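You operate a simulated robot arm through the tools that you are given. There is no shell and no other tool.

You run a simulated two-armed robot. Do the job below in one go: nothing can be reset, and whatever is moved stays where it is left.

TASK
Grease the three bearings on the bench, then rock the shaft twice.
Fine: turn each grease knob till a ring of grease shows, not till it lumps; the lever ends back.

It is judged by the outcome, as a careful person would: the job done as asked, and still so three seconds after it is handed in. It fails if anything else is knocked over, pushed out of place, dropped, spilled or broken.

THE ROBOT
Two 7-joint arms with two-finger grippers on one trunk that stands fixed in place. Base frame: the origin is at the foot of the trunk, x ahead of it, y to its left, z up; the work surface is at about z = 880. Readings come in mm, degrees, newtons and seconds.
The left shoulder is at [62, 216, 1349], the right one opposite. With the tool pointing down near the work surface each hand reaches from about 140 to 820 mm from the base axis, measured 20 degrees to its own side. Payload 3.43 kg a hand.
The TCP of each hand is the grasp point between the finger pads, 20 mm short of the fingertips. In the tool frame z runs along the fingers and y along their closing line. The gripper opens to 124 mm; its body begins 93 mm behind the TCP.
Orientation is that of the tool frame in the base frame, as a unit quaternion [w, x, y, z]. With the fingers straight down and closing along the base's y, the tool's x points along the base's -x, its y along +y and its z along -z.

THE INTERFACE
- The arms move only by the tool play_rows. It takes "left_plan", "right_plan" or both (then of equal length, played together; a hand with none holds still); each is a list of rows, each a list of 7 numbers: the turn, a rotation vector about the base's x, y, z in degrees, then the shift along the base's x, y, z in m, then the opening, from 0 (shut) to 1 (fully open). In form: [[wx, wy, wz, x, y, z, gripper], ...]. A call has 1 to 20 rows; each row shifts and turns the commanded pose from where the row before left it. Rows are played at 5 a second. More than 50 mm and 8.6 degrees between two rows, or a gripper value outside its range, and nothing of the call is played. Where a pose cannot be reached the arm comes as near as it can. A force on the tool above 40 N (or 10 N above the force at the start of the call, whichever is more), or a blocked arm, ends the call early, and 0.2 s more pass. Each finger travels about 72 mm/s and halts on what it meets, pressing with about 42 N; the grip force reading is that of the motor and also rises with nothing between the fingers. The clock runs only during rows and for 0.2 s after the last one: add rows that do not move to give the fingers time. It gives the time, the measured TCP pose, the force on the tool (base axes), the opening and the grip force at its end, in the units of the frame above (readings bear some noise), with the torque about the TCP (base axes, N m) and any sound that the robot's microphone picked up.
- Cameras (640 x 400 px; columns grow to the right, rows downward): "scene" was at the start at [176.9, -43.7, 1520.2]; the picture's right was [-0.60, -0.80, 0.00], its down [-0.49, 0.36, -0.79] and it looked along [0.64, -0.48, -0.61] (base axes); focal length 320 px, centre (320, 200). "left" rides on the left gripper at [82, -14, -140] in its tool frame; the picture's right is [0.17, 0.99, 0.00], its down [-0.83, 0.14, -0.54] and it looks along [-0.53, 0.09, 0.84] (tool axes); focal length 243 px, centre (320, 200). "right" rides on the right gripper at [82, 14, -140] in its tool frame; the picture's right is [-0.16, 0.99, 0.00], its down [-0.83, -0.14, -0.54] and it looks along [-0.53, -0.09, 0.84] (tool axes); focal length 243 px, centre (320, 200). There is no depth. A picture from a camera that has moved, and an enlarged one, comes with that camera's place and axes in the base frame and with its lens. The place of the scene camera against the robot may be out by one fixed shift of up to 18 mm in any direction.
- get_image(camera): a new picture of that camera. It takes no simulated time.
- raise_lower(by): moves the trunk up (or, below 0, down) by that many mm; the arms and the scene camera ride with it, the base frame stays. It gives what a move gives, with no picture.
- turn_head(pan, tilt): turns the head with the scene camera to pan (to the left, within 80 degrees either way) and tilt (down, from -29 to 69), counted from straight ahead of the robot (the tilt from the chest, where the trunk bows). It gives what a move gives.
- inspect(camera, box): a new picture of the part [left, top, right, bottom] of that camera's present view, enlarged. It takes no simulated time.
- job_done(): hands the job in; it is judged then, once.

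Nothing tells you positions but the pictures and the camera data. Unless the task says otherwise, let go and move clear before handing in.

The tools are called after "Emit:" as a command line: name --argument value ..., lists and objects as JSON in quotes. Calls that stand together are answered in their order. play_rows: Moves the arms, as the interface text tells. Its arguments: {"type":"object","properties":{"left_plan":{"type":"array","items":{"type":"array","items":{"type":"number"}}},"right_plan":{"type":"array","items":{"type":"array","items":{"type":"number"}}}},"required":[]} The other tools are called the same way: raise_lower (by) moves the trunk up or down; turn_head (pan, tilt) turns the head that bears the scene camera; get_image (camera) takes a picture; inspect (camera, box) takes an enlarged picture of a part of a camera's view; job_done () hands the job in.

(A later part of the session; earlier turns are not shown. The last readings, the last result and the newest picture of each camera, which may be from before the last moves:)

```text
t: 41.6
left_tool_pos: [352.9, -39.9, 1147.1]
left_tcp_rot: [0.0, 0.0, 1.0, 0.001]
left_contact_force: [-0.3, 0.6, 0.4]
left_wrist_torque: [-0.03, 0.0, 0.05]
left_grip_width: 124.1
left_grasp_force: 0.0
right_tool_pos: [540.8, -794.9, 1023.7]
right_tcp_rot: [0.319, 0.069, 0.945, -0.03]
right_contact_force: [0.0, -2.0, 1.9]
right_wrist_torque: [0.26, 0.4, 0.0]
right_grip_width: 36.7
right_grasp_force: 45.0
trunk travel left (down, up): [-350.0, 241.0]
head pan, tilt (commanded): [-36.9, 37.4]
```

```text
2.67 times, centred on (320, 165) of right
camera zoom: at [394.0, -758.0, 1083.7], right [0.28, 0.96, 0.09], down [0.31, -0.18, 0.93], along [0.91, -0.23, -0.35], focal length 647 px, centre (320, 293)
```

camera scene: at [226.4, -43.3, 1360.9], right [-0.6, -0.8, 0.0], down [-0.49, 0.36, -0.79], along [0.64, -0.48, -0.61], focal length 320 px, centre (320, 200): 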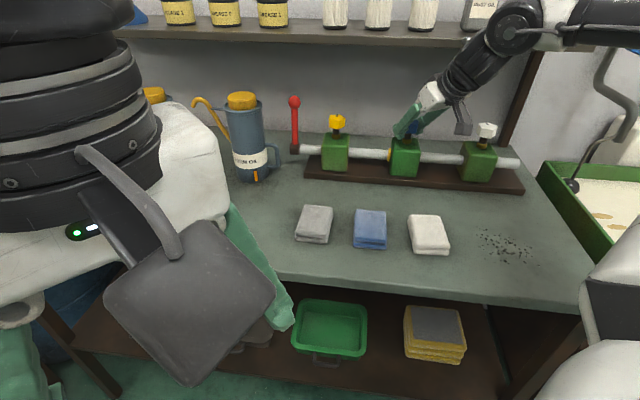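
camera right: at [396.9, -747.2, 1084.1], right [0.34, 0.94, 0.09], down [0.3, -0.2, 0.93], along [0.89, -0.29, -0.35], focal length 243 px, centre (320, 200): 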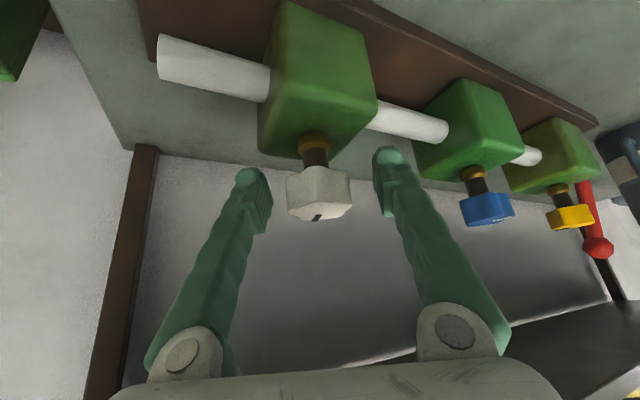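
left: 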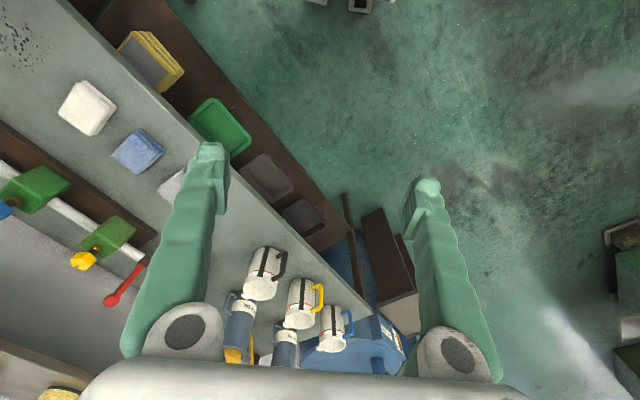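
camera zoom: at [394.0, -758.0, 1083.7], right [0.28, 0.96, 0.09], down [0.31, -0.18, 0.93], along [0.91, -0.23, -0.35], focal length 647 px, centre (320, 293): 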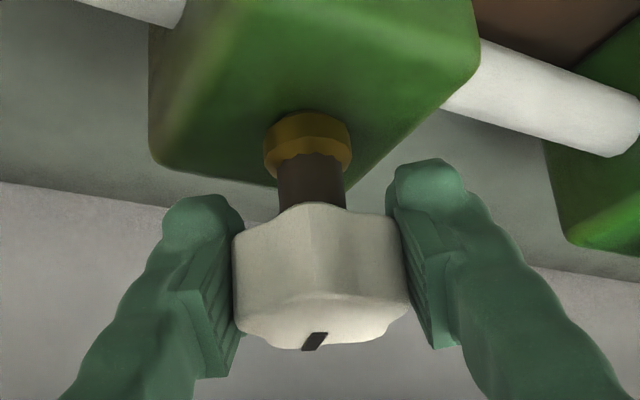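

White also turns freely counter-clockwise; the earlier slip was an arm-limit issue near -55° yaw. I'll continue to about +16° yaw.

Emit:
play_rows --right_plan '[[0, 0, 6, 0, 0, 0, 0.2], [0, 0, 6, 0, 0, 0, 0.2], [0, 0, 6, 0, 0, 0, 0.2], [0, 0, 6, 0, 0, 0, 0.2]]'

Emit:
inspect --camera "scene" --box '[430, 90, 530, 190]'

Emit:
inspect --camera "right" --box '[240, 90, 400, 240]'

```text
t: 42.6
left_tool_pos: [352.6, -40.4, 1147.3]
left_tcp_rot: [0.0, 0.0, 1.0, 0.001]
left_contact_force: [-0.3, -0.9, 0.9]
left_wrist_torque: [0.0, -0.01, 0.01]
left_grip_width: 124.1
left_grasp_force: 0.0
right_tool_pos: [540.4, -794.0, 1023.9]
right_tcp_rot: [0.319, -0.129, 0.938, 0.037]
right_contact_force: [2.0, -5.4, 1.2]
right_wrist_torque: [-0.21, 0.82, -0.01]
right_grip_width: 36.9
right_grasp_force: 44.7
trunk travel left (down, up): [-350.0, 241.0]
head pan, tilt (commanded): [-36.9, 37.4]
```

```text
4.00 times, centred on (480, 140) of scene
camera zoom: at [226.7, -44.3, 1360.8], right [-0.6, -0.8, 0.0], down [-0.49, 0.37, -0.79], along [0.64, -0.48, -0.61], focal length 1280 px, centre (-320, 440)
```

zoom: 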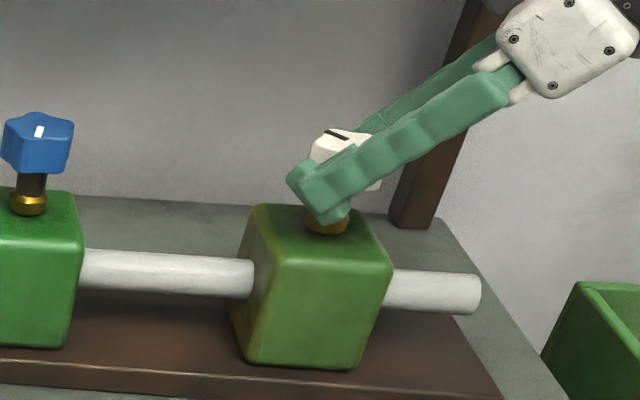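

```text
2.67 times, centred on (320, 165) of right
camera zoom: at [391.7, -821.1, 1083.6], right [-0.14, 0.99, 0.09], down [0.35, -0.03, 0.93], along [0.93, 0.16, -0.35], focal length 647 px, centre (320, 293)
```

zoom: 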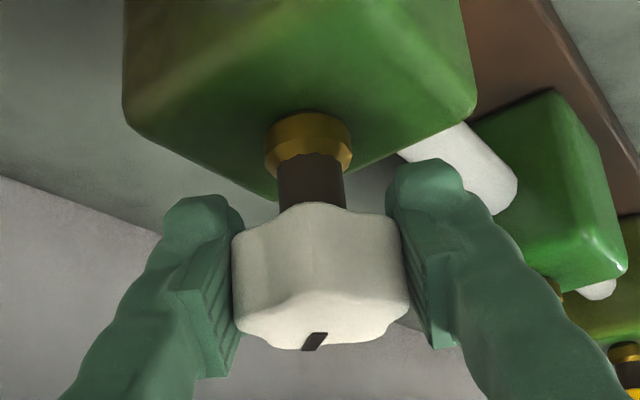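

Turning smoothly, about 38° so far with no grease yet. I'll try 12° more, to about +26° yaw.

Emit:
play_rows --right_plan '[[0, 0, 6, 0, 0, 0, 0.2], [0, 0, 6, 0, 0, 0, 0.2]]'

Emit:
inspect --camera "scene" --box '[430, 90, 530, 190]'

```text
t: 43.2
left_tool_pos: [353.2, -40.5, 1147.4]
left_tcp_rot: [0.0, -0.001, 1.0, 0.001]
left_contact_force: [-0.1, -0.7, 0.4]
left_wrist_torque: [-0.01, 0.0, -0.01]
left_grip_width: 123.9
left_grasp_force: 0.1
right_tool_pos: [541.0, -794.6, 1023.4]
right_tcp_rot: [0.312, -0.227, 0.92, 0.07]
right_contact_force: [3.2, -6.3, 2.4]
right_wrist_torque: [-0.05, 0.53, -0.03]
right_grip_width: 36.7
right_grasp_force: 44.8
trunk travel left (down, up): [-350.0, 241.0]
head pan, tilt (commanded): [-36.9, 37.4]
```

```text
4.00 times, centred on (480, 140) of scene
camera zoom: at [226.9, -44.4, 1360.7], right [-0.6, -0.8, 0.0], down [-0.49, 0.37, -0.79], along [0.64, -0.48, -0.61], focal length 1280 px, centre (-320, 440)
```

zoom: 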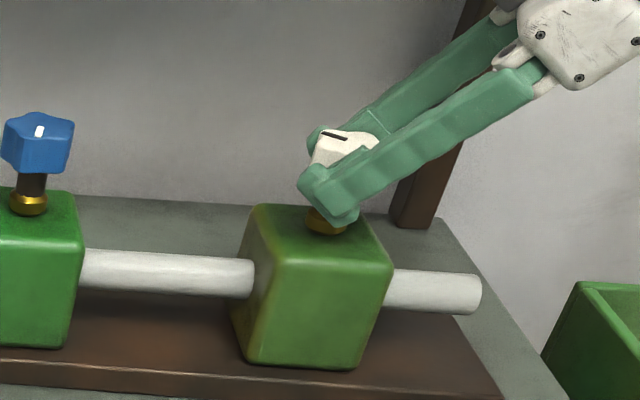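

No ring yet at roughly 50°. I'll re-grip: open, swing back 66° to about -40°, and close.

Emit:
play_rows --right_plan '[[0, 0, 0, 0, 0, 0, 0.4], [0, 0, 0, 0, 0, 0, 0.6], [0, 0, -7.4, 0, 0, 0, 0.6], [0, 0, -7.4, 0, 0, 0, 0.6], [0, 0, -7.4, 0, 0, 0, 0.6], [0, 0, -7.4, 0, 0, 0, 0.6], [0, 0, -7.4, 0, 0, 0, 0.6], [0, 0, -7.4, 0, 0, 0, 0.6], [0, 0, -7.4, 0, 0, 0, 0.6], [0, 0, -7.4, 0, 0, 0, 0.6], [0, 0, -7.4, 0, 0, 0, 0.6], [0, 0, 0, 0, 0, 0, 0.6], [0, 0, 0, 0, 0, 0, 0.4], [0, 0, 0, 0, 0, 0, 0.2], [0, 0, 0, 0, 0, 0, 0.2]]'

Emit:
inspect --camera "right" --box '[240, 90, 400, 240]'

Emit:
inspect --camera "scene" --box '[430, 90, 530, 190]'

```text
t: 44.3
left_tool_pos: [353.2, -39.0, 1146.0]
left_tcp_rot: [-0.001, 0.001, 1.0, -0.001]
left_contact_force: [1.0, -0.2, -0.2]
left_wrist_torque: [0.06, 0.07, -0.02]
left_grip_width: 124.0
left_grasp_force: 0.1
right_tool_pos: [531.3, -794.3, 1002.2]
right_tcp_rot: [0.295, -0.095, 0.951, 0.02]
right_contact_force: [-12.8, 9.4, 14.0]
right_wrist_torque: [-0.26, 0.2, -0.25]
right_grip_width: 73.5
right_grasp_force: 0.1
trunk travel left (down, up): [-350.0, 241.0]
head pan, tilt (commanded): [-36.9, 37.4]
stopped in row 5 (right hand): the force on the tool passed its limit at 64 N (the readings are from after the stop); the commanded pose is now the measured one
```

```text
2.67 times, centred on (320, 165) of right
camera zoom: at [384.3, -807.8, 1070.1], right [-0.05, 1.0, 0.08], down [0.4, -0.05, 0.92], along [0.92, 0.08, -0.39], focal length 647 px, centre (320, 293)
```

zoom: 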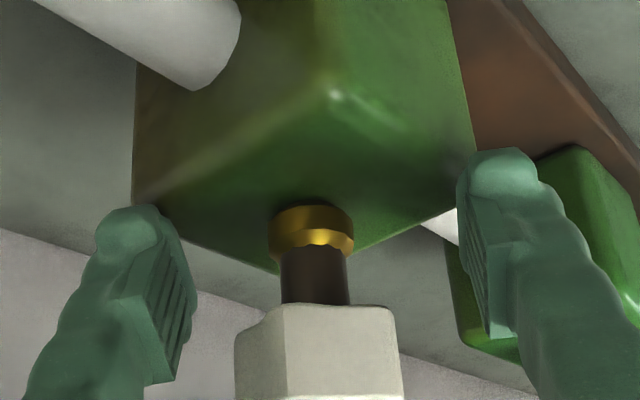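

```text
4.00 times, centred on (480, 140) of scene
camera zoom: at [226.3, -42.5, 1360.9], right [-0.6, -0.8, 0.0], down [-0.49, 0.36, -0.79], along [0.64, -0.48, -0.61], focal length 1280 px, centre (-320, 440)
```

zoom: 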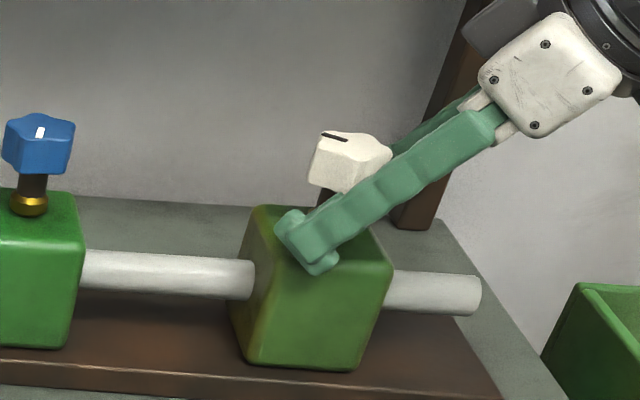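

While swinging back with open fingers the hand sagged to z = 1002 and touched the block top, so the arm itself is deviating here. I'll lift it off gently and look at the arm's posture.

Emit:
play_rows --right_plan '[[0, 0, 0, 0.003, 0, 0.007, 0.6], [0, 0, 0, 0.003, 0, 0.008, 0.6], [0, 0, 0, 0.003, 0, 0.008, 0.6], [0, 0, 0, 0, 0, 0, 0.6]]'

Emit:
get_image --camera "scene"

Emit:
get_image --camera "right"

Emit:
inspect --camera "scene" --box '[430, 90, 530, 190]'

```text
t: 45.3
left_tool_pos: [352.2, -40.9, 1147.6]
left_tcp_rot: [0.0, 0.0, 1.0, 0.0]
left_contact_force: [-0.6, 0.4, 0.0]
left_wrist_torque: [0.02, -0.01, -0.01]
left_grip_width: 124.1
left_grasp_force: 0.1
right_tool_pos: [540.5, -795.4, 1022.7]
right_tcp_rot: [0.295, -0.093, 0.951, 0.02]
right_contact_force: [-0.2, -0.1, -0.1]
right_wrist_torque: [0.0, 0.0, 0.0]
right_grip_width: 74.4
right_grasp_force: 0.1
trunk travel left (down, up): [-350.0, 241.0]
head pan, tilt (commanded): [-36.9, 37.4]
```

```text
taken
camera scene: at [226.7, -43.8, 1360.8], right [-0.6, -0.8, 0.0], down [-0.49, 0.36, -0.79], along [0.64, -0.48, -0.61], focal length 320 px, centre (320, 200)
```

scene: 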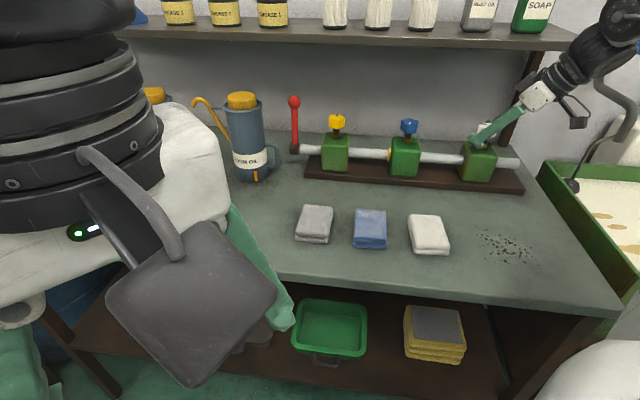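

```text
taken
camera right: at [393.6, -809.1, 1091.2], right [-0.05, 1.0, 0.08], down [0.4, -0.05, 0.92], along [0.92, 0.08, -0.39], focal length 243 px, centre (320, 200)
```

right: 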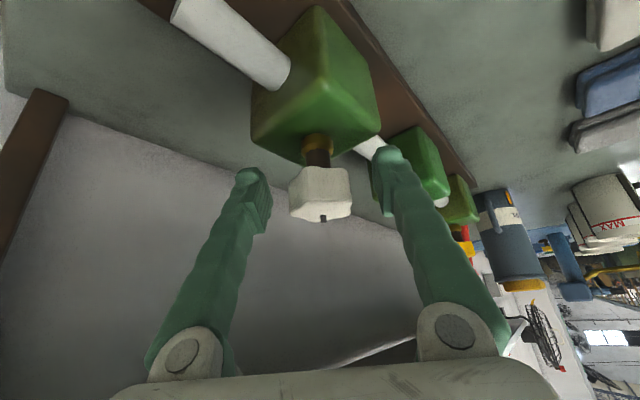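

```text
4.00 times, centred on (480, 140) of scene
camera zoom: at [226.7, -43.8, 1360.8], right [-0.6, -0.8, 0.0], down [-0.49, 0.36, -0.79], along [0.64, -0.48, -0.61], focal length 1280 px, centre (-320, 440)
```

zoom: 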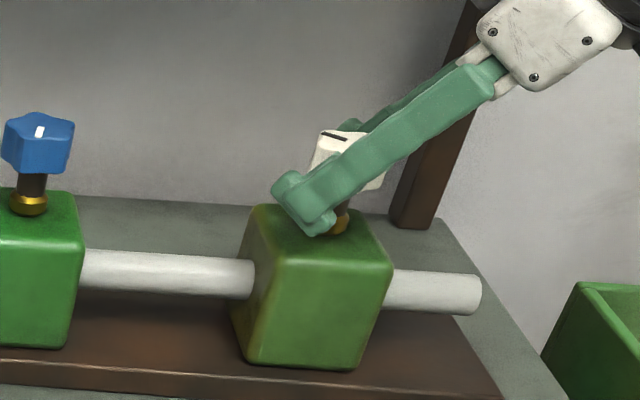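

Nothing was disturbed. From now on I'll lift above the knob before swinging back, and swing more slowly.

Emit:
play_rows --right_plan '[[0, 0, 0, 0, 0, 0.017, 0.6], [0, 0, 0, 0, 0, 0.017, 0.6], [0, 0, 0, 0, 0, 0.017, 0.6], [0, 0, -5, 0, 0, 0, 0.6], [0, 0, -5, 0, 0, 0, 0.6], [0, 0, -5, 0, 0, 0, 0.6], [0, 0, -5, 0, 0, 0, 0.6], [0, 0, -5, 0, 0, 0, 0.6], [0, 0, -5, 0, 0, 0, 0.6], [0, 0, -5, 0, 0, 0, 0.6], [0, 0, -5, 0, 0, 0, 0.6], [0, 0, -5, 0, 0, 0, 0.6], [0, 0, 0, 0, 0, 0, 0.6]]'

Emit:
get_image --camera "right"

Emit:
inspect --camera "scene" --box '[430, 90, 530, 190]'

```text
t: 48.1
left_tool_pos: [353.1, -39.9, 1147.6]
left_tcp_rot: [0.0, 0.0, 1.0, 0.001]
left_contact_force: [0.7, 0.4, 1.5]
left_wrist_torque: [0.04, 0.02, 0.01]
left_grip_width: 124.0
left_grasp_force: 0.1
right_tool_pos: [540.5, -795.0, 1074.1]
right_tcp_rot: [0.28, 0.277, 0.915, -0.093]
right_contact_force: [0.8, -0.5, -0.7]
right_wrist_torque: [0.03, -0.03, 0.01]
right_grip_width: 74.4
right_grasp_force: 0.1
trunk travel left (down, up): [-350.0, 241.0]
head pan, tilt (commanded): [-36.9, 37.4]
```

```text
taken
camera right: at [427.8, -701.2, 1142.0], right [0.67, 0.74, 0.08], down [0.25, -0.32, 0.92], along [0.7, -0.59, -0.39], focal length 243 px, centre (320, 200)
```

right: 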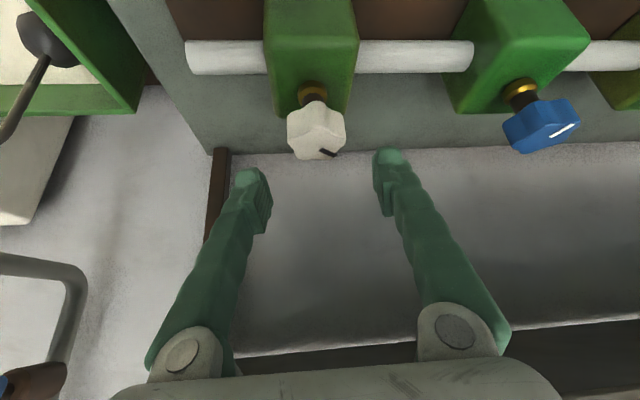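

```text
4.00 times, centred on (480, 140) of scene
camera zoom: at [226.5, -44.0, 1360.8], right [-0.6, -0.8, 0.0], down [-0.49, 0.36, -0.79], along [0.64, -0.48, -0.61], focal length 1280 px, centre (-320, 440)
```

zoom: 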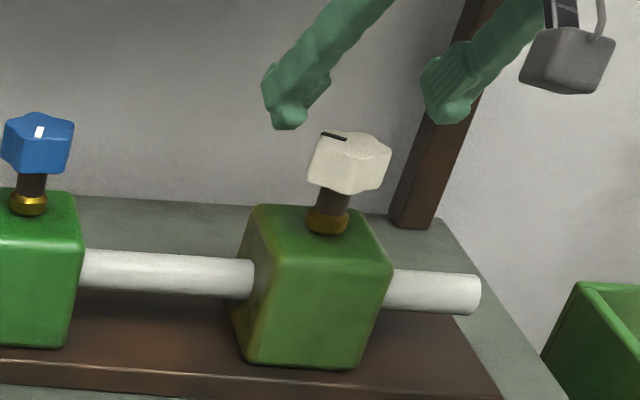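

The hand is above the knob at -35° yaw. I'll descend and close on it.

Emit:
play_rows --right_plan '[[0, 0, 0, 0, 0, -0.0165, 0.6], [0, 0, 0, 0, 0, -0.0165, 0.6], [0, 0, 0, 0, 0, -0.0165, 0.6], [0, 0, 0, 0, 0, 0, 0.6], [0, 0, 0, 0, 0, 0, 0.4], [0, 0, 0, 0, 0, 0, 0.2], [0, 0, 0, 0, 0, 0, 0.2]]'

Emit:
get_image --camera "right"

Emit:
inspect --camera "scene" --box '[430, 90, 530, 190]'

```text
t: 49.7
left_tool_pos: [353.2, -40.5, 1148.4]
left_tcp_rot: [0.0, 0.001, 1.0, 0.0]
left_contact_force: [-0.6, 0.3, -0.7]
left_wrist_torque: [0.03, 0.04, 0.0]
left_grip_width: 124.4
left_grasp_force: 0.0
right_tool_pos: [540.8, -793.5, 1024.9]
right_tcp_rot: [0.279, 0.277, 0.915, -0.094]
right_contact_force: [3.2, 5.8, -2.6]
right_wrist_torque: [-0.25, -0.18, 0.04]
right_grip_width: 38.0
right_grasp_force: 45.1
trunk travel left (down, up): [-350.0, 241.0]
head pan, tilt (commanded): [-36.9, 37.4]
```

```text
taken
camera right: at [428.0, -699.7, 1092.6], right [0.67, 0.74, 0.08], down [0.25, -0.32, 0.92], along [0.7, -0.59, -0.4], focal length 243 px, centre (320, 200)
```

right: 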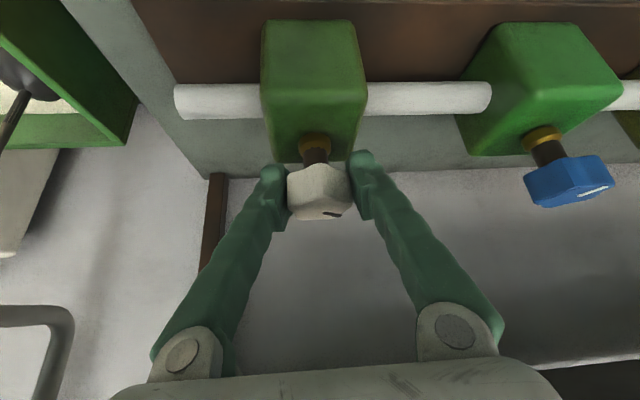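

```text
4.00 times, centred on (480, 140) of scene
camera zoom: at [227.4, -43.0, 1360.7], right [-0.6, -0.8, 0.0], down [-0.49, 0.36, -0.79], along [0.63, -0.48, -0.61], focal length 1280 px, centre (-320, 440)
```

zoom: 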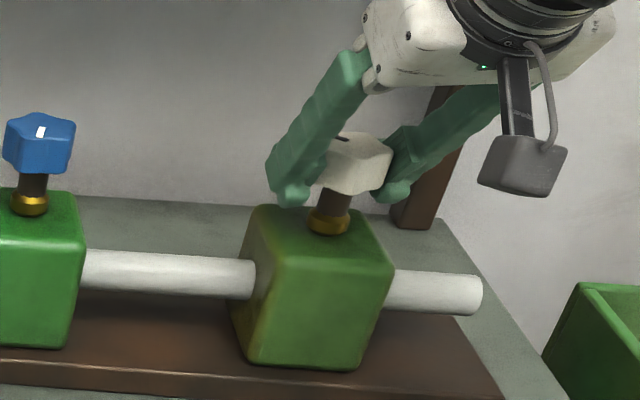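

Gripped well. I'll turn counter-clockwise 25° slowly.

Emit:
play_rows --right_plan '[[0, 0, 5, 0, 0, 0, 0.2], [0, 0, 5, 0, 0, 0, 0.2], [0, 0, 5, 0, 0, 0, 0.2], [0, 0, 5, 0, 0, 0, 0.2], [0, 0, 5, 0, 0, 0, 0.2]]'

Emit:
inspect --camera "right" --box '[240, 90, 400, 240]'

Emit:
inspect --camera "scene" --box '[430, 90, 530, 190]'

```text
t: 50.9
left_tool_pos: [353.1, -39.1, 1146.4]
left_tcp_rot: [-0.001, 0.0, 1.0, -0.001]
left_contact_force: [-0.4, -0.2, -0.5]
left_wrist_torque: [-0.02, 0.0, -0.01]
left_grip_width: 124.1
left_grasp_force: 0.0
right_tool_pos: [541.4, -794.2, 1023.4]
right_tcp_rot: [0.292, 0.072, 0.953, -0.032]
right_contact_force: [4.9, 8.0, -5.5]
right_wrist_torque: [-0.35, -0.33, 0.01]
right_grip_width: 37.8
right_grasp_force: 44.8
trunk travel left (down, up): [-350.0, 241.0]
head pan, tilt (commanded): [-36.9, 37.4]
```

```text
2.67 times, centred on (320, 165) of right
camera zoom: at [398.7, -756.8, 1092.0], right [0.29, 0.95, 0.08], down [0.36, -0.18, 0.92], along [0.89, -0.24, -0.4], focal length 647 px, centre (320, 293)
```

zoom: 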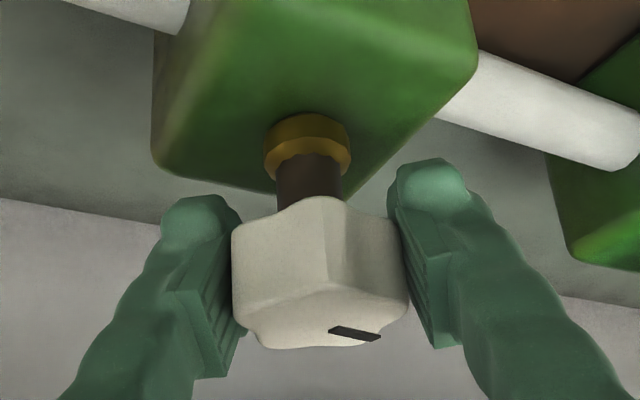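

```text
4.00 times, centred on (480, 140) of scene
camera zoom: at [227.9, -43.0, 1360.6], right [-0.6, -0.8, 0.0], down [-0.49, 0.36, -0.79], along [0.63, -0.48, -0.61], focal length 1280 px, centre (-320, 440)
```

zoom: 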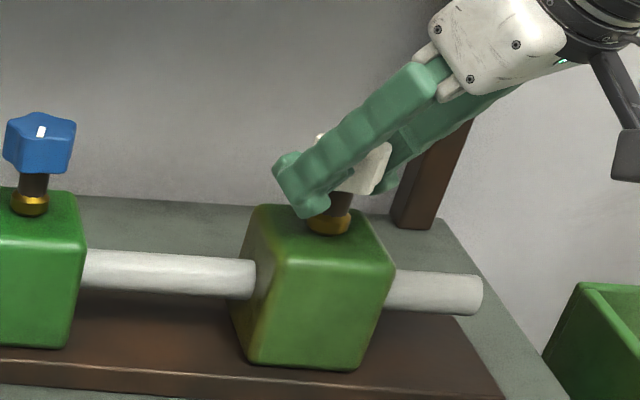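

Around 75° turned, with no ring on the white bearing yet. Another 20° next.

Emit:
play_rows --right_plan '[[0, 0, 5, 0, 0, 0, 0.2], [0, 0, 5, 0, 0, 0, 0.2], [0, 0, 5, 0, 0, 0, 0.2], [0, 0, 5, 0, 0, 0, 0.2]]'

Emit:
inspect --camera "right" --box '[220, 0, 420, 240]'

Emit:
inspect --camera "scene" --box '[430, 90, 530, 190]'

```text
t: 51.9
left_tool_pos: [353.0, -39.7, 1146.1]
left_tcp_rot: [-0.001, 0.0, 1.0, 0.001]
left_contact_force: [-0.2, -1.0, 0.1]
left_wrist_torque: [-0.01, -0.01, -0.01]
left_grip_width: 124.2
left_grasp_force: 0.0
right_tool_pos: [540.9, -794.3, 1023.2]
right_tcp_rot: [0.292, -0.095, 0.951, 0.02]
right_contact_force: [1.7, 12.9, -8.1]
right_wrist_torque: [-0.35, 0.08, -0.01]
right_grip_width: 37.3
right_grasp_force: 44.6
trunk travel left (down, up): [-350.0, 241.0]
head pan, tilt (commanded): [-36.9, 37.4]
```

```text
1.67 times, centred on (320, 120) of right
camera zoom: at [394.4, -808.0, 1092.1], right [-0.06, 1.0, 0.08], down [0.4, -0.05, 0.91], along [0.91, 0.08, -0.4], focal length 404 px, centre (320, 333)
```

zoom: 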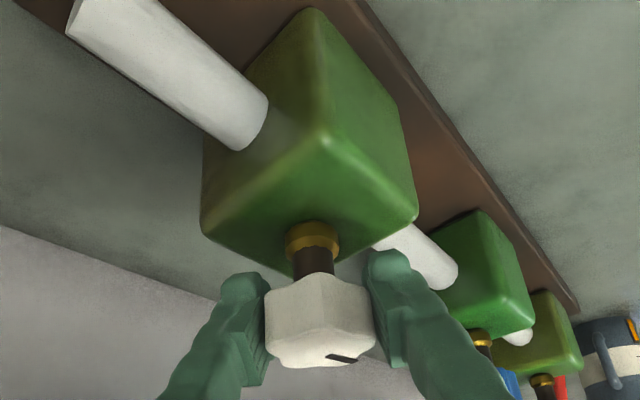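

```text
4.00 times, centred on (480, 140) of scene
camera zoom: at [227.6, -42.7, 1360.7], right [-0.6, -0.8, 0.0], down [-0.49, 0.36, -0.79], along [0.63, -0.48, -0.61], focal length 1280 px, centre (-320, 440)
```

zoom: 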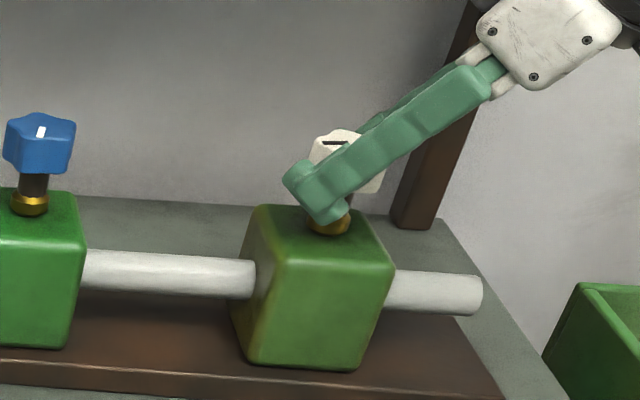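

The mark now points left, about 90° in total. Another 10°, then I'll lift and re-grip.

Emit:
play_rows --right_plan '[[0, 0, 5, 0, 0, 0, 0.2], [0, 0, 5, 0, 0, 0, 0.2]]'

Emit:
inspect --camera "scene" --box '[430, 90, 530, 190]'

```text
t: 52.5
left_tool_pos: [354.2, -40.1, 1146.7]
left_tcp_rot: [-0.001, 0.0, 1.0, -0.001]
left_contact_force: [-1.1, 0.4, 0.2]
left_wrist_torque: [0.03, 0.0, -0.03]
left_grip_width: 123.9
left_grasp_force: 0.0
right_tool_pos: [541.4, -794.8, 1024.1]
right_tcp_rot: [0.29, -0.176, 0.939, 0.046]
right_contact_force: [0.0, 15.1, -12.0]
right_wrist_torque: [-0.37, 0.4, 0.01]
right_grip_width: 37.3
right_grasp_force: 45.2
trunk travel left (down, up): [-350.0, 241.0]
head pan, tilt (commanded): [-36.9, 37.4]
```

```text
4.00 times, centred on (480, 140) of scene
camera zoom: at [227.7, -42.8, 1360.6], right [-0.6, -0.8, 0.0], down [-0.49, 0.36, -0.79], along [0.63, -0.48, -0.61], focal length 1280 px, centre (-320, 440)
```

zoom: 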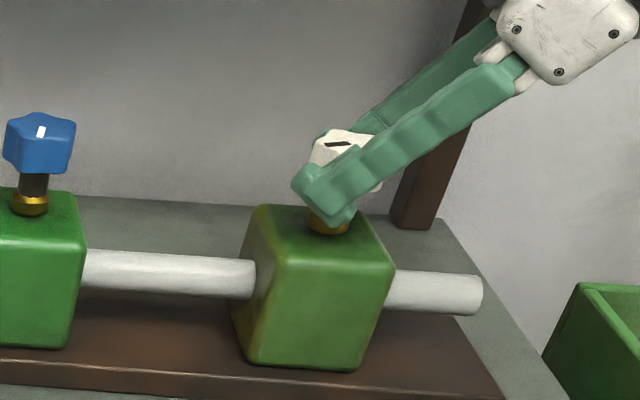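

About 100° turned with still no ring. I'll open, lift clear, and swing back 57°.

Emit:
play_rows --right_plan '[[0, 0, 0, 0, 0, 0, 0.4], [0, 0, 0, 0, 0, 0, 0.6], [0, 0, 0, 0, 0, 0, 0.6], [0, 0, 0, 0, 0, 0.017, 0.6], [0, 0, 0, 0, 0, 0.017, 0.6], [0, 0, 0, 0, 0, 0.017, 0.6], [0, 0, -4.75, 0, 0, 0, 0.6], [0, 0, -4.75, 0, 0, 0, 0.6], [0, 0, -4.75, 0, 0, 0, 0.6], [0, 0, -4.75, 0, 0, 0, 0.6], [0, 0, -4.75, 0, 0, 0, 0.6], [0, 0, -4.75, 0, 0, 0, 0.6], [0, 0, -4.75, 0, 0, 0, 0.6], [0, 0, -4.75, 0, 0, 0, 0.6], [0, 0, -4.75, 0, 0, 0, 0.6], [0, 0, -4.75, 0, 0, 0, 0.6], [0, 0, -4.75, 0, 0, 0, 0.6], [0, 0, -4.75, 0, 0, 0, 0.6], [0, 0, 0, 0, 0, 0, 0.6]]'

Emit:
get_image --camera "right"

Emit:
inspect --camera "scene" --box '[430, 90, 530, 190]'

```text
t: 53.9
left_tool_pos: [352.2, -41.4, 1147.7]
left_tcp_rot: [0.0, 0.0, 1.0, 0.0]
left_contact_force: [-0.2, 1.0, 0.3]
left_wrist_torque: [-0.01, 0.0, 0.01]
left_grip_width: 123.9
left_grasp_force: 0.0
right_tool_pos: [537.0, -792.3, 1062.0]
right_tcp_rot: [0.284, -0.174, 0.942, 0.051]
right_contact_force: [-3.4, 0.9, 0.5]
right_wrist_torque: [-0.2, -0.46, -0.3]
right_grip_width: 74.7
right_grasp_force: 0.1
trunk travel left (down, up): [-350.0, 241.0]
head pan, tilt (commanded): [-36.9, 37.4]
stopped in row 6 (right hand): the force on the tool passed its limit at 50 N (the readings are from after the stop); the commanded pose is now the measured one
```

```text
taken
camera right: at [395.7, -832.0, 1131.7], right [-0.22, 0.97, 0.09], down [0.42, 0.01, 0.91], along [0.88, 0.24, -0.41], focal length 243 px, centre (320, 200)
```

right: 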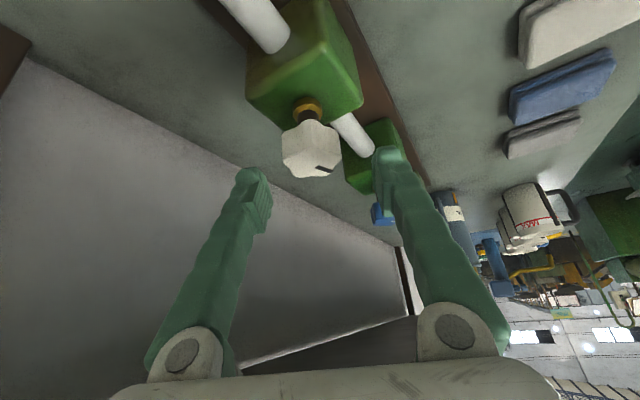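

```text
4.00 times, centred on (480, 140) of scene
camera zoom: at [226.2, -43.3, 1361.0], right [-0.6, -0.8, 0.0], down [-0.49, 0.36, -0.79], along [0.64, -0.48, -0.61], focal length 1280 px, centre (-320, 440)
```

zoom: 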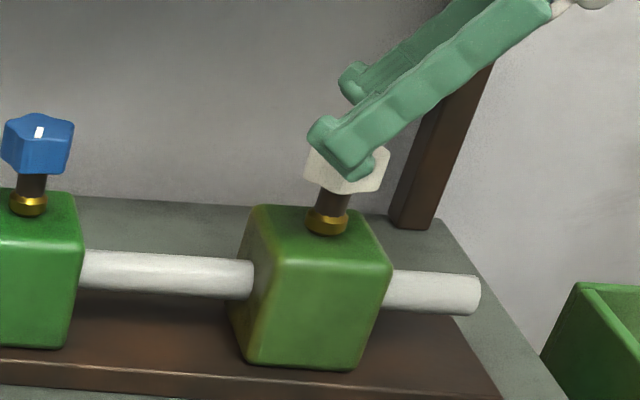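

Something is limiting the arm near +20° yaw, since force spiked while just lifting. I'll turn the head right to see whether the elbow or forearm is touching something.

Emit:
turn_head --pan -72 --tilt 30

Emit:
get_image --camera "scene"

```text
t: 54.9
left_tool_pos: [351.5, -39.9, 1148.1]
left_tcp_rot: [0.0, 0.001, 1.0, 0.0]
left_contact_force: [0.1, 0.6, 0.1]
left_wrist_torque: [0.04, -0.02, 0.01]
left_grip_width: 123.9
left_grasp_force: 0.1
right_tool_pos: [537.2, -791.7, 1061.1]
right_tcp_rot: [0.285, -0.174, 0.941, 0.052]
right_contact_force: [-2.4, 2.1, 0.2]
right_wrist_torque: [-0.21, -0.44, -0.3]
right_grip_width: 74.4
right_grasp_force: 0.0
trunk travel left (down, up): [-350.0, 241.0]
head pan, tilt (commanded): [-72.0, 30.0]
```

```text
taken
camera scene: at [184.8, -77.3, 1372.4], right [-0.95, -0.31, 0.0], down [-0.15, 0.48, -0.87], along [0.27, -0.82, -0.5], focal length 320 px, centre (320, 200)
```

scene: 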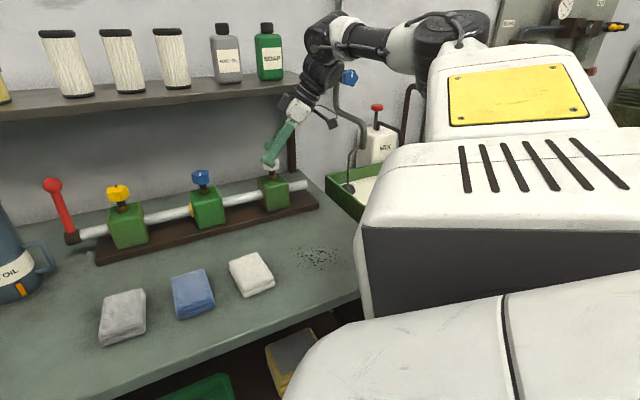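

The arm runs high with the elbow up, and there is a pipe with a blue valve near the wrist. I'll zoom in on that region.

Emit:
inspect --camera "scene" --box '[240, 0, 440, 220]'

Emit:
inspect --camera "right" --box '[200, 60, 440, 240]'

```text
1.82 times, centred on (340, 110) of scene
camera zoom: at [184.8, -77.3, 1372.4], right [-0.95, -0.31, 0.0], down [-0.15, 0.48, -0.87], along [0.27, -0.82, -0.5], focal length 582 px, centre (284, 364)
```

zoom: 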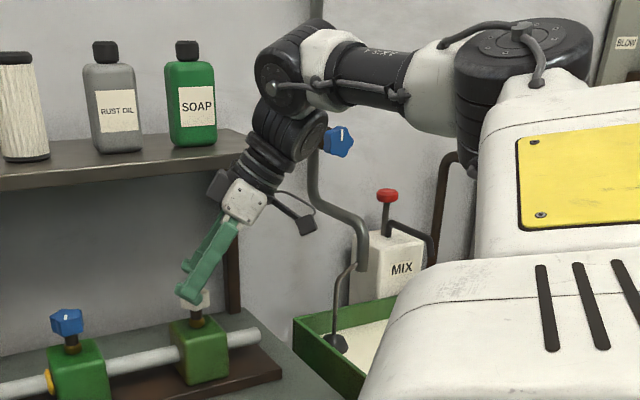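

```text
2.22 times, centred on (320, 150) of right
camera zoom: at [395.8, -832.0, 1131.6], right [-0.22, 0.97, 0.09], down [0.42, 0.01, 0.91], along [0.88, 0.24, -0.41], focal length 539 px, centre (320, 311)
```

zoom: 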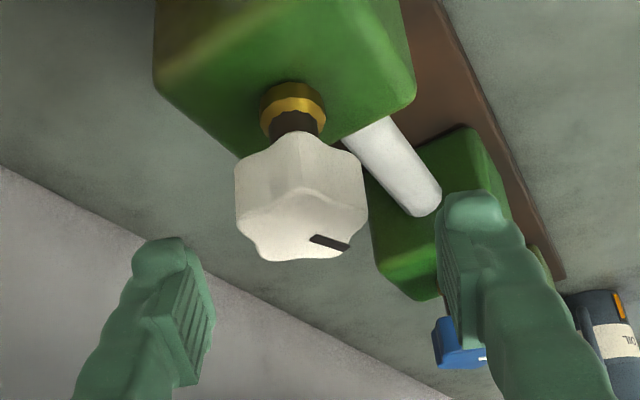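

The hand body on its wall side looks to be right at the shelf's underside or front edge, which explains the spikes at positive yaw when lifting. I'll back straight out along the fingers so the knob stays between them, and watch the contact vanish.

Emit:
play_rows --right_plan '[[0, 0, 0, -0.009, -0.0033, 0, 0.6], [0, 0, 0, -0.012, -0.0044, 0, 0.6], [0, 0, 0, -0.012, -0.0044, 0, 0.6], [0, 0, 0, -0.012, -0.0044, 0, 0.6], [0, 0, 0, 0, 0, 0, 0.6]]'

Emit:
inspect --camera "scene" --box '[200, 0, 440, 240]'

Emit:
get_image --camera "right"

```text
t: 56.1
left_tool_pos: [352.5, -40.6, 1147.7]
left_tcp_rot: [0.0, 0.0, 1.0, 0.001]
left_contact_force: [-0.3, -0.3, -0.8]
left_wrist_torque: [0.02, 0.0, 0.01]
left_grip_width: 124.0
left_grasp_force: 0.0
right_tool_pos: [492.4, -810.4, 1060.8]
right_tcp_rot: [0.285, -0.174, 0.941, 0.052]
right_contact_force: [0.6, 0.6, -0.5]
right_wrist_torque: [0.02, 0.01, -0.02]
right_grip_width: 74.5
right_grasp_force: 0.2
trunk travel left (down, up): [-350.0, 241.0]
head pan, tilt (commanded): [-72.0, 30.0]
```

```text
1.67 times, centred on (320, 120) of scene
camera zoom: at [185.7, -77.5, 1372.2], right [-0.95, -0.31, 0.0], down [-0.15, 0.48, -0.87], along [0.27, -0.82, -0.5], focal length 533 px, centre (320, 333)
```

zoom: 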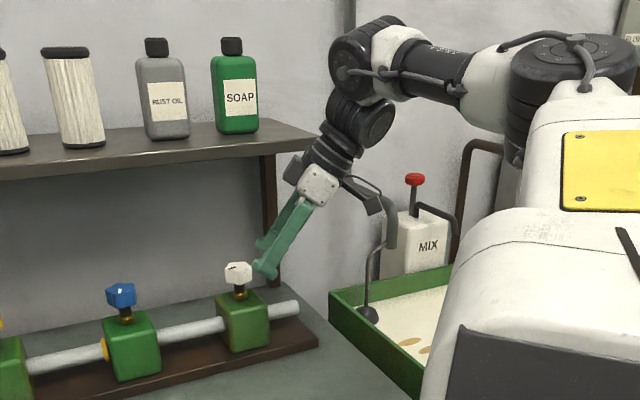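

```text
taken
camera right: at [351.3, -849.6, 1130.8], right [-0.22, 0.97, 0.09], down [0.42, 0.01, 0.91], along [0.88, 0.24, -0.41], focal length 243 px, centre (320, 200)
```

right: 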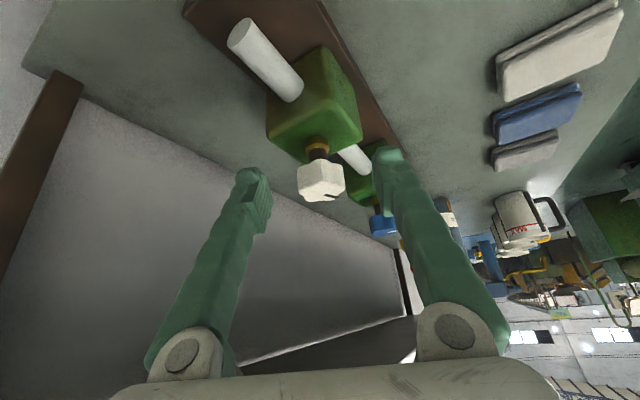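

The contact is gone and nothing on the shelf moved. I'll swing to about -35° yaw at a standoff and tilt the hand flatter (about 55°) so the body stays well below the shelf.

Emit:
play_rows --right_plan '[[0, 0, -4.7, -0.0012, 0.005, 0, 0.6], [0, 0, -4.7, -0.0012, 0.005, 0, 0.6], [0, 0, -4.7, -0.0012, 0.005, 0, 0.6], [0, 0, -4.7, -0.0012, 0.005, 0, 0.6], [0, 0, -4.7, -0.0012, 0.005, 0, 0.6], [0, 0, -4.7, -0.0012, 0.005, 0, 0.6], [0, 0, -4.7, -0.0012, 0.005, 0, 0.6], [0, 0, -4.7, -0.0012, 0.005, 0, 0.6], [0, 0, -4.7, -0.0012, 0.005, 0, 0.6], [0, 0, -4.7, -0.0012, 0.005, 0, 0.6], [0, 0, -4.7, -0.0012, 0.005, 0, 0.6], [0, 0, -4.7, -0.0012, 0.005, 0, 0.6], [-4, -5.7, 0, 0, 0, 0, 0.6], [-4, -5.7, 0, 0, 0, 0, 0.6], [-4, -5.7, 0, 0, 0, 0, 0.6], [0, 0, 0, 0, 0, 0, 0.6]]'

Emit:
get_image --camera "scene"

Emit:
get_image --camera "right"

```text
t: 59.5
left_tool_pos: [352.2, -41.1, 1148.2]
left_tcp_rot: [0.0, 0.001, 1.0, 0.001]
left_contact_force: [0.0, 0.7, 0.0]
left_wrist_torque: [0.0, -0.02, -0.01]
left_grip_width: 123.8
left_grasp_force: 0.0
right_tool_pos: [478.4, -749.3, 1061.8]
right_tcp_rot: [0.437, 0.271, 0.846, -0.138]
right_contact_force: [-0.1, 0.0, -0.4]
right_wrist_torque: [-0.01, 0.02, 0.01]
right_grip_width: 74.1
right_grasp_force: 0.1
trunk travel left (down, up): [-350.0, 241.0]
head pan, tilt (commanded): [-72.0, 30.0]
```

```text
taken
camera scene: at [185.5, -77.6, 1372.2], right [-0.95, -0.31, 0.0], down [-0.15, 0.48, -0.87], along [0.27, -0.82, -0.5], focal length 320 px, centre (320, 200)
```

scene: 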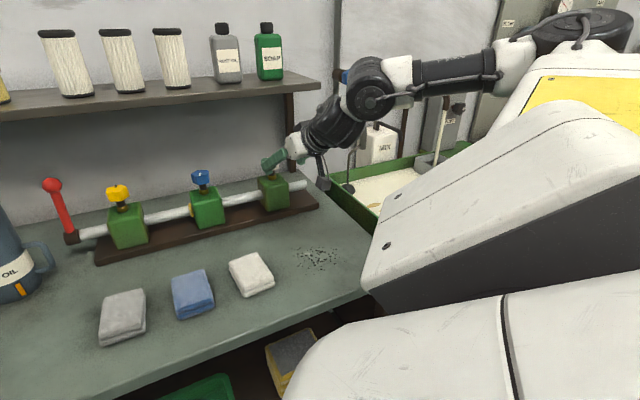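

```text
taken
camera right: at [354.5, -644.6, 1074.6], right [0.65, 0.75, 0.14], down [-0.05, -0.14, 0.99], along [0.76, -0.65, -0.05], focal length 243 px, centre (320, 200)
```

right: 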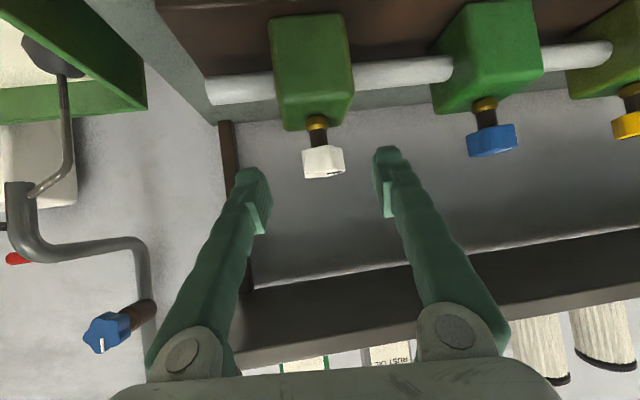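

The flatter posture is reached and well clear of the shelf. I'll descend to knob height and slide in from the front.

Emit:
play_rows --right_plan '[[0, 0, 0, 0, 0, -0.012, 0.6], [0, 0, 0, 0, 0, -0.012, 0.6], [0, 0, 0, 0, 0, -0.012, 0.6], [0, 0, 0, 0.0154, -0.011, 0, 0.6], [0, 0, 0, 0.0154, -0.011, 0, 0.6], [0, 0, 0, 0.0154, -0.011, 0, 0.6], [0, 0, 0, 0.0154, -0.011, 0, 0.6], [0, 0, 0, 0, 0, 0, 0.6]]'

Emit:
get_image --camera "right"

Emit:
inspect --camera "scene" --box '[220, 110, 340, 230]'

```text
t: 61.3
left_tool_pos: [352.4, -39.7, 1146.2]
left_tcp_rot: [0.0, 0.0, 1.0, 0.0]
left_contact_force: [-0.5, 0.4, 0.1]
left_wrist_torque: [-0.01, 0.03, -0.02]
left_grip_width: 124.1
left_grasp_force: 0.0
right_tool_pos: [540.6, -793.6, 1025.7]
right_tcp_rot: [0.437, 0.271, 0.846, -0.139]
right_contact_force: [0.4, 0.1, 0.2]
right_wrist_torque: [0.0, -0.03, -0.02]
right_grip_width: 74.4
right_grasp_force: 0.1
trunk travel left (down, up): [-350.0, 241.0]
head pan, tilt (commanded): [-72.0, 30.0]
```

```text
taken
camera right: at [416.6, -688.8, 1039.2], right [0.65, 0.75, 0.14], down [-0.05, -0.14, 0.99], along [0.76, -0.65, -0.06], focal length 243 px, centre (320, 200)
```

right: 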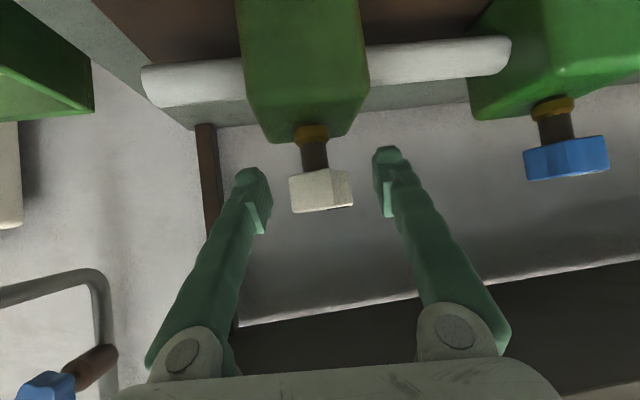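

```text
3.33 times, centred on (280, 170) of scene
camera zoom: at [184.8, -77.3, 1372.4], right [-0.95, -0.31, 0.0], down [-0.15, 0.48, -0.87], along [0.27, -0.82, -0.5], focal length 1067 px, centre (453, 300)
```

zoom: 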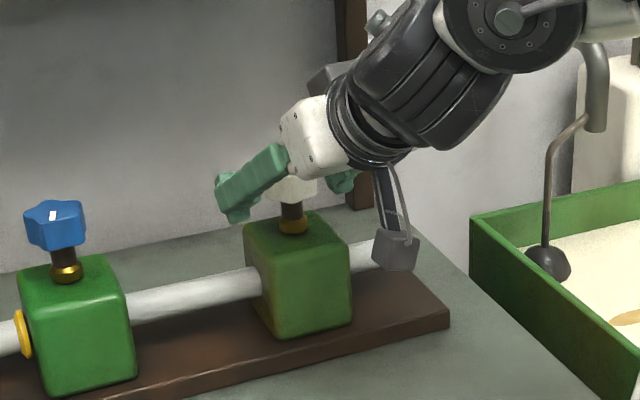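

Centred on the white knob and the ring isn't out yet. I'll close and turn 20°.

Emit:
play_rows --right_plan '[[0, 0, 0, 0, 0, 0, 0.4], [0, 0, 0, 0, 0, 0, 0.2], [0, 0, 0, 0, 0, 0, 0.2], [0, 0, 5, 0, 0, 0, 0.2], [0, 0, 5, 0, 0, 0, 0.2], [0, 0, 5, 0, 0, 0, 0.2], [0, 0, 5, 0, 0, 0, 0.2]]'

Emit:
inspect --camera "right" --box '[200, 0, 440, 240]'

Emit:
inspect --camera "scene" --box '[220, 110, 340, 230]'

```text
t: 62.9
left_tool_pos: [353.6, -40.5, 1145.9]
left_tcp_rot: [0.0, 0.0, 1.0, 0.0]
left_contact_force: [-0.2, 0.3, -0.4]
left_wrist_torque: [0.02, 0.02, 0.0]
left_grip_width: 123.7
left_grasp_force: 0.1
right_tool_pos: [539.9, -795.4, 1024.9]
right_tcp_rot: [0.454, 0.12, 0.881, -0.061]
right_contact_force: [2.8, -6.2, -0.5]
right_wrist_torque: [0.21, 0.04, -0.02]
right_grip_width: 40.2
right_grasp_force: 45.0
trunk travel left (down, up): [-350.0, 241.0]
head pan, tilt (commanded): [-72.0, 30.0]
```

```text
1.67 times, centred on (320, 120) of right
camera zoom: at [388.2, -738.3, 1038.4], right [0.35, 0.92, 0.14], down [0.0, -0.15, 0.99], along [0.94, -0.35, -0.05], focal length 404 px, centre (320, 333)
```

zoom: 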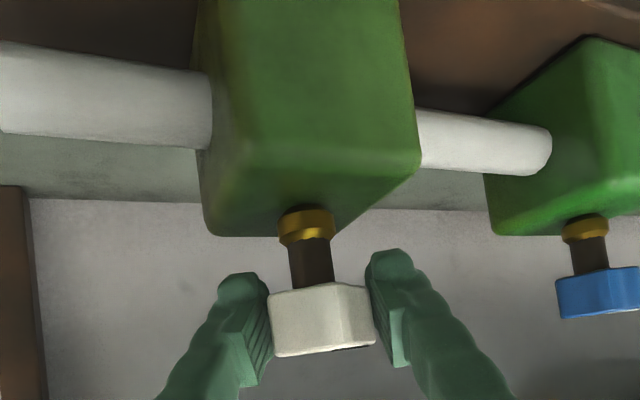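

```text
3.33 times, centred on (280, 170) of scene
camera zoom: at [185.7, -78.6, 1372.2], right [-0.95, -0.31, 0.0], down [-0.15, 0.48, -0.87], along [0.27, -0.82, -0.5], focal length 1067 px, centre (453, 300)
```

zoom: 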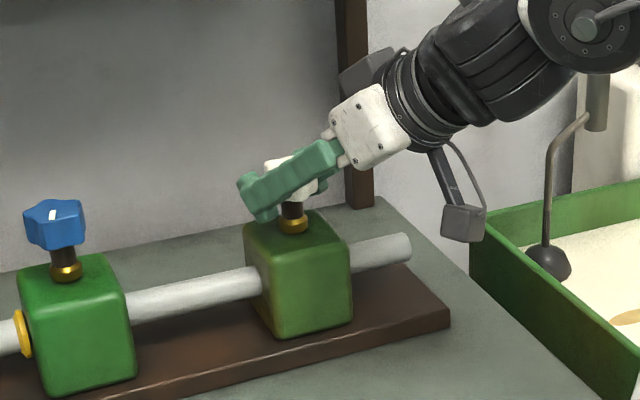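

Roughly 120° and still no ring on the white bearing. I'll continue in 15° steps, checking each time.

Emit:
play_rows --right_plan '[[0, 0, 5, 0, 0, 0, 0.2], [0, 0, 5, 0, 0, 0, 0.2], [0, 0, 5, 0, 0, 0, 0.2]]'

Emit:
inspect --camera "scene" --box '[220, 110, 340, 230]'

Emit:
inspect --camera "right" --box '[200, 0, 440, 240]'

```text
t: 63.7
left_tool_pos: [353.1, -41.2, 1147.0]
left_tcp_rot: [0.0, 0.0, 1.0, 0.002]
left_contact_force: [0.4, 0.8, 0.5]
left_wrist_torque: [0.02, -0.02, -0.03]
left_grip_width: 124.1
left_grasp_force: 0.1
right_tool_pos: [539.9, -794.4, 1024.5]
right_tcp_rot: [0.459, 0.004, 0.888, 0.0]
right_contact_force: [2.4, -7.1, 2.5]
right_wrist_torque: [0.19, -0.03, -0.03]
right_grip_width: 40.1
right_grasp_force: 44.7
trunk travel left (down, up): [-350.0, 241.0]
head pan, tilt (commanded): [-72.0, 30.0]
```

```text
3.33 times, centred on (280, 170) of scene
camera zoom: at [185.6, -78.4, 1372.2], right [-0.95, -0.31, 0.0], down [-0.15, 0.48, -0.87], along [0.27, -0.82, -0.5], focal length 1067 px, centre (453, 300)
```

zoom: 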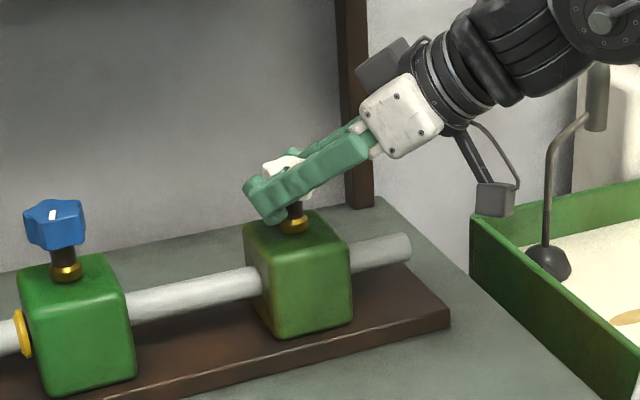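

```text
1.67 times, centred on (320, 120) of right
camera zoom: at [378.5, -779.7, 1038.4], right [0.1, 0.99, 0.14], down [0.04, -0.14, 0.99], along [0.99, -0.1, -0.05], focal length 404 px, centre (320, 333)
```

zoom: 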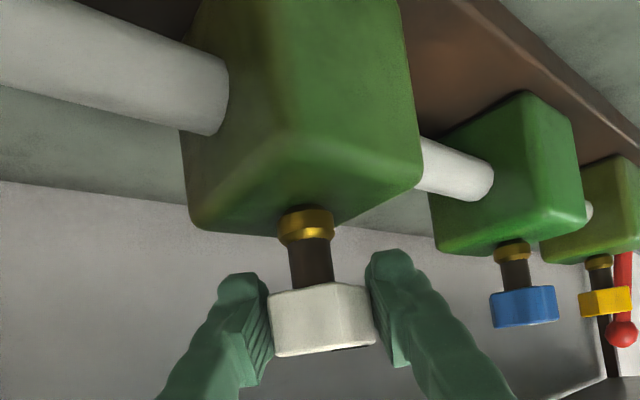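

About 135°, still none. Another 12° next.

Emit:
play_rows --right_plan '[[0, 0, 4, 0, 0, 0, 0.2], [0, 0, 4, 0, 0, 0, 0.2], [0, 0, 4, 0, 0, 0, 0.2]]'

Emit:
inspect --camera "scene" --box '[220, 110, 340, 230]'

```text
t: 64.5
left_tool_pos: [352.5, -40.1, 1146.7]
left_tcp_rot: [0.0, 0.0, 1.0, 0.001]
left_contact_force: [0.4, -0.3, 0.6]
left_wrist_torque: [-0.01, 0.0, 0.02]
left_grip_width: 124.2
left_grasp_force: 0.1
right_tool_pos: [539.8, -794.5, 1025.8]
right_tcp_rot: [0.456, -0.088, 0.884, 0.046]
right_contact_force: [2.8, -10.8, 5.7]
right_wrist_torque: [-0.11, 0.23, 0.0]
right_grip_width: 40.4
right_grasp_force: 45.3
trunk travel left (down, up): [-350.0, 241.0]
head pan, tilt (commanded): [-72.0, 30.0]
```

```text
3.33 times, centred on (280, 170) of scene
camera zoom: at [185.4, -78.4, 1372.2], right [-0.95, -0.31, 0.0], down [-0.15, 0.48, -0.87], along [0.27, -0.82, -0.5], focal length 1067 px, centre (453, 300)
```

zoom: 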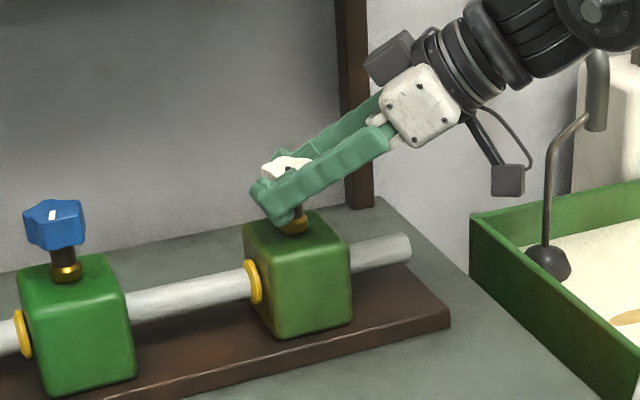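

The grease ring has appeared on the white bearing. I'll zoom in to confirm it.

Emit:
inspect --camera "scene" --box '[256, 182, 280, 210]'

Emit:
inspect --camera "scene" --box '[180, 195, 210, 225]'

```text
14.29 times, centred on (268, 196) of scene
camera zoom: at [185.4, -78.4, 1372.2], right [-0.95, -0.31, 0.0], down [-0.15, 0.48, -0.87], along [0.27, -0.82, -0.5], focal length 4572 px, centre (1063, 257)
```

zoom: 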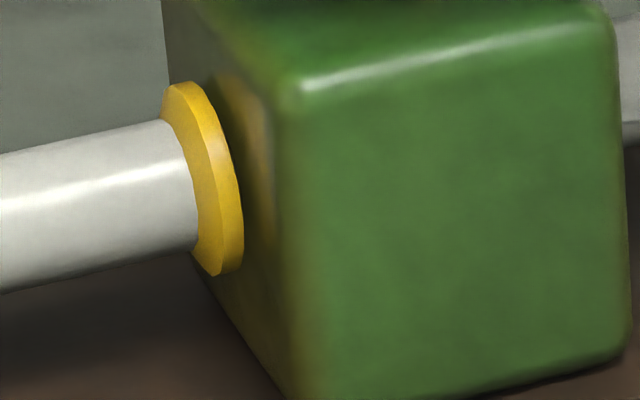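

```text
13.33 times, centred on (195, 210) of scene
camera zoom: at [185.4, -78.4, 1372.2], right [-0.95, -0.31, 0.0], down [-0.15, 0.48, -0.87], along [0.27, -0.82, -0.5], focal length 4267 px, centre (1987, 67)
```

zoom: 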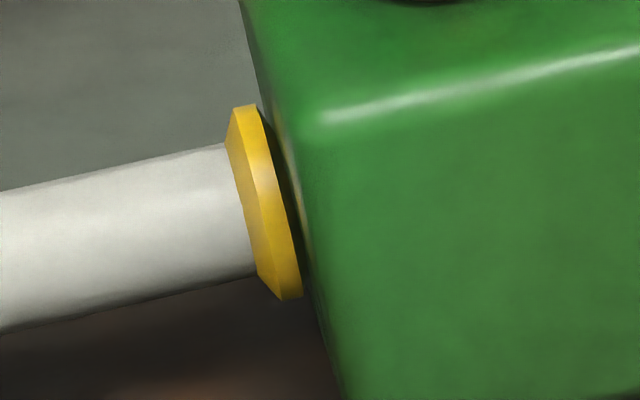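

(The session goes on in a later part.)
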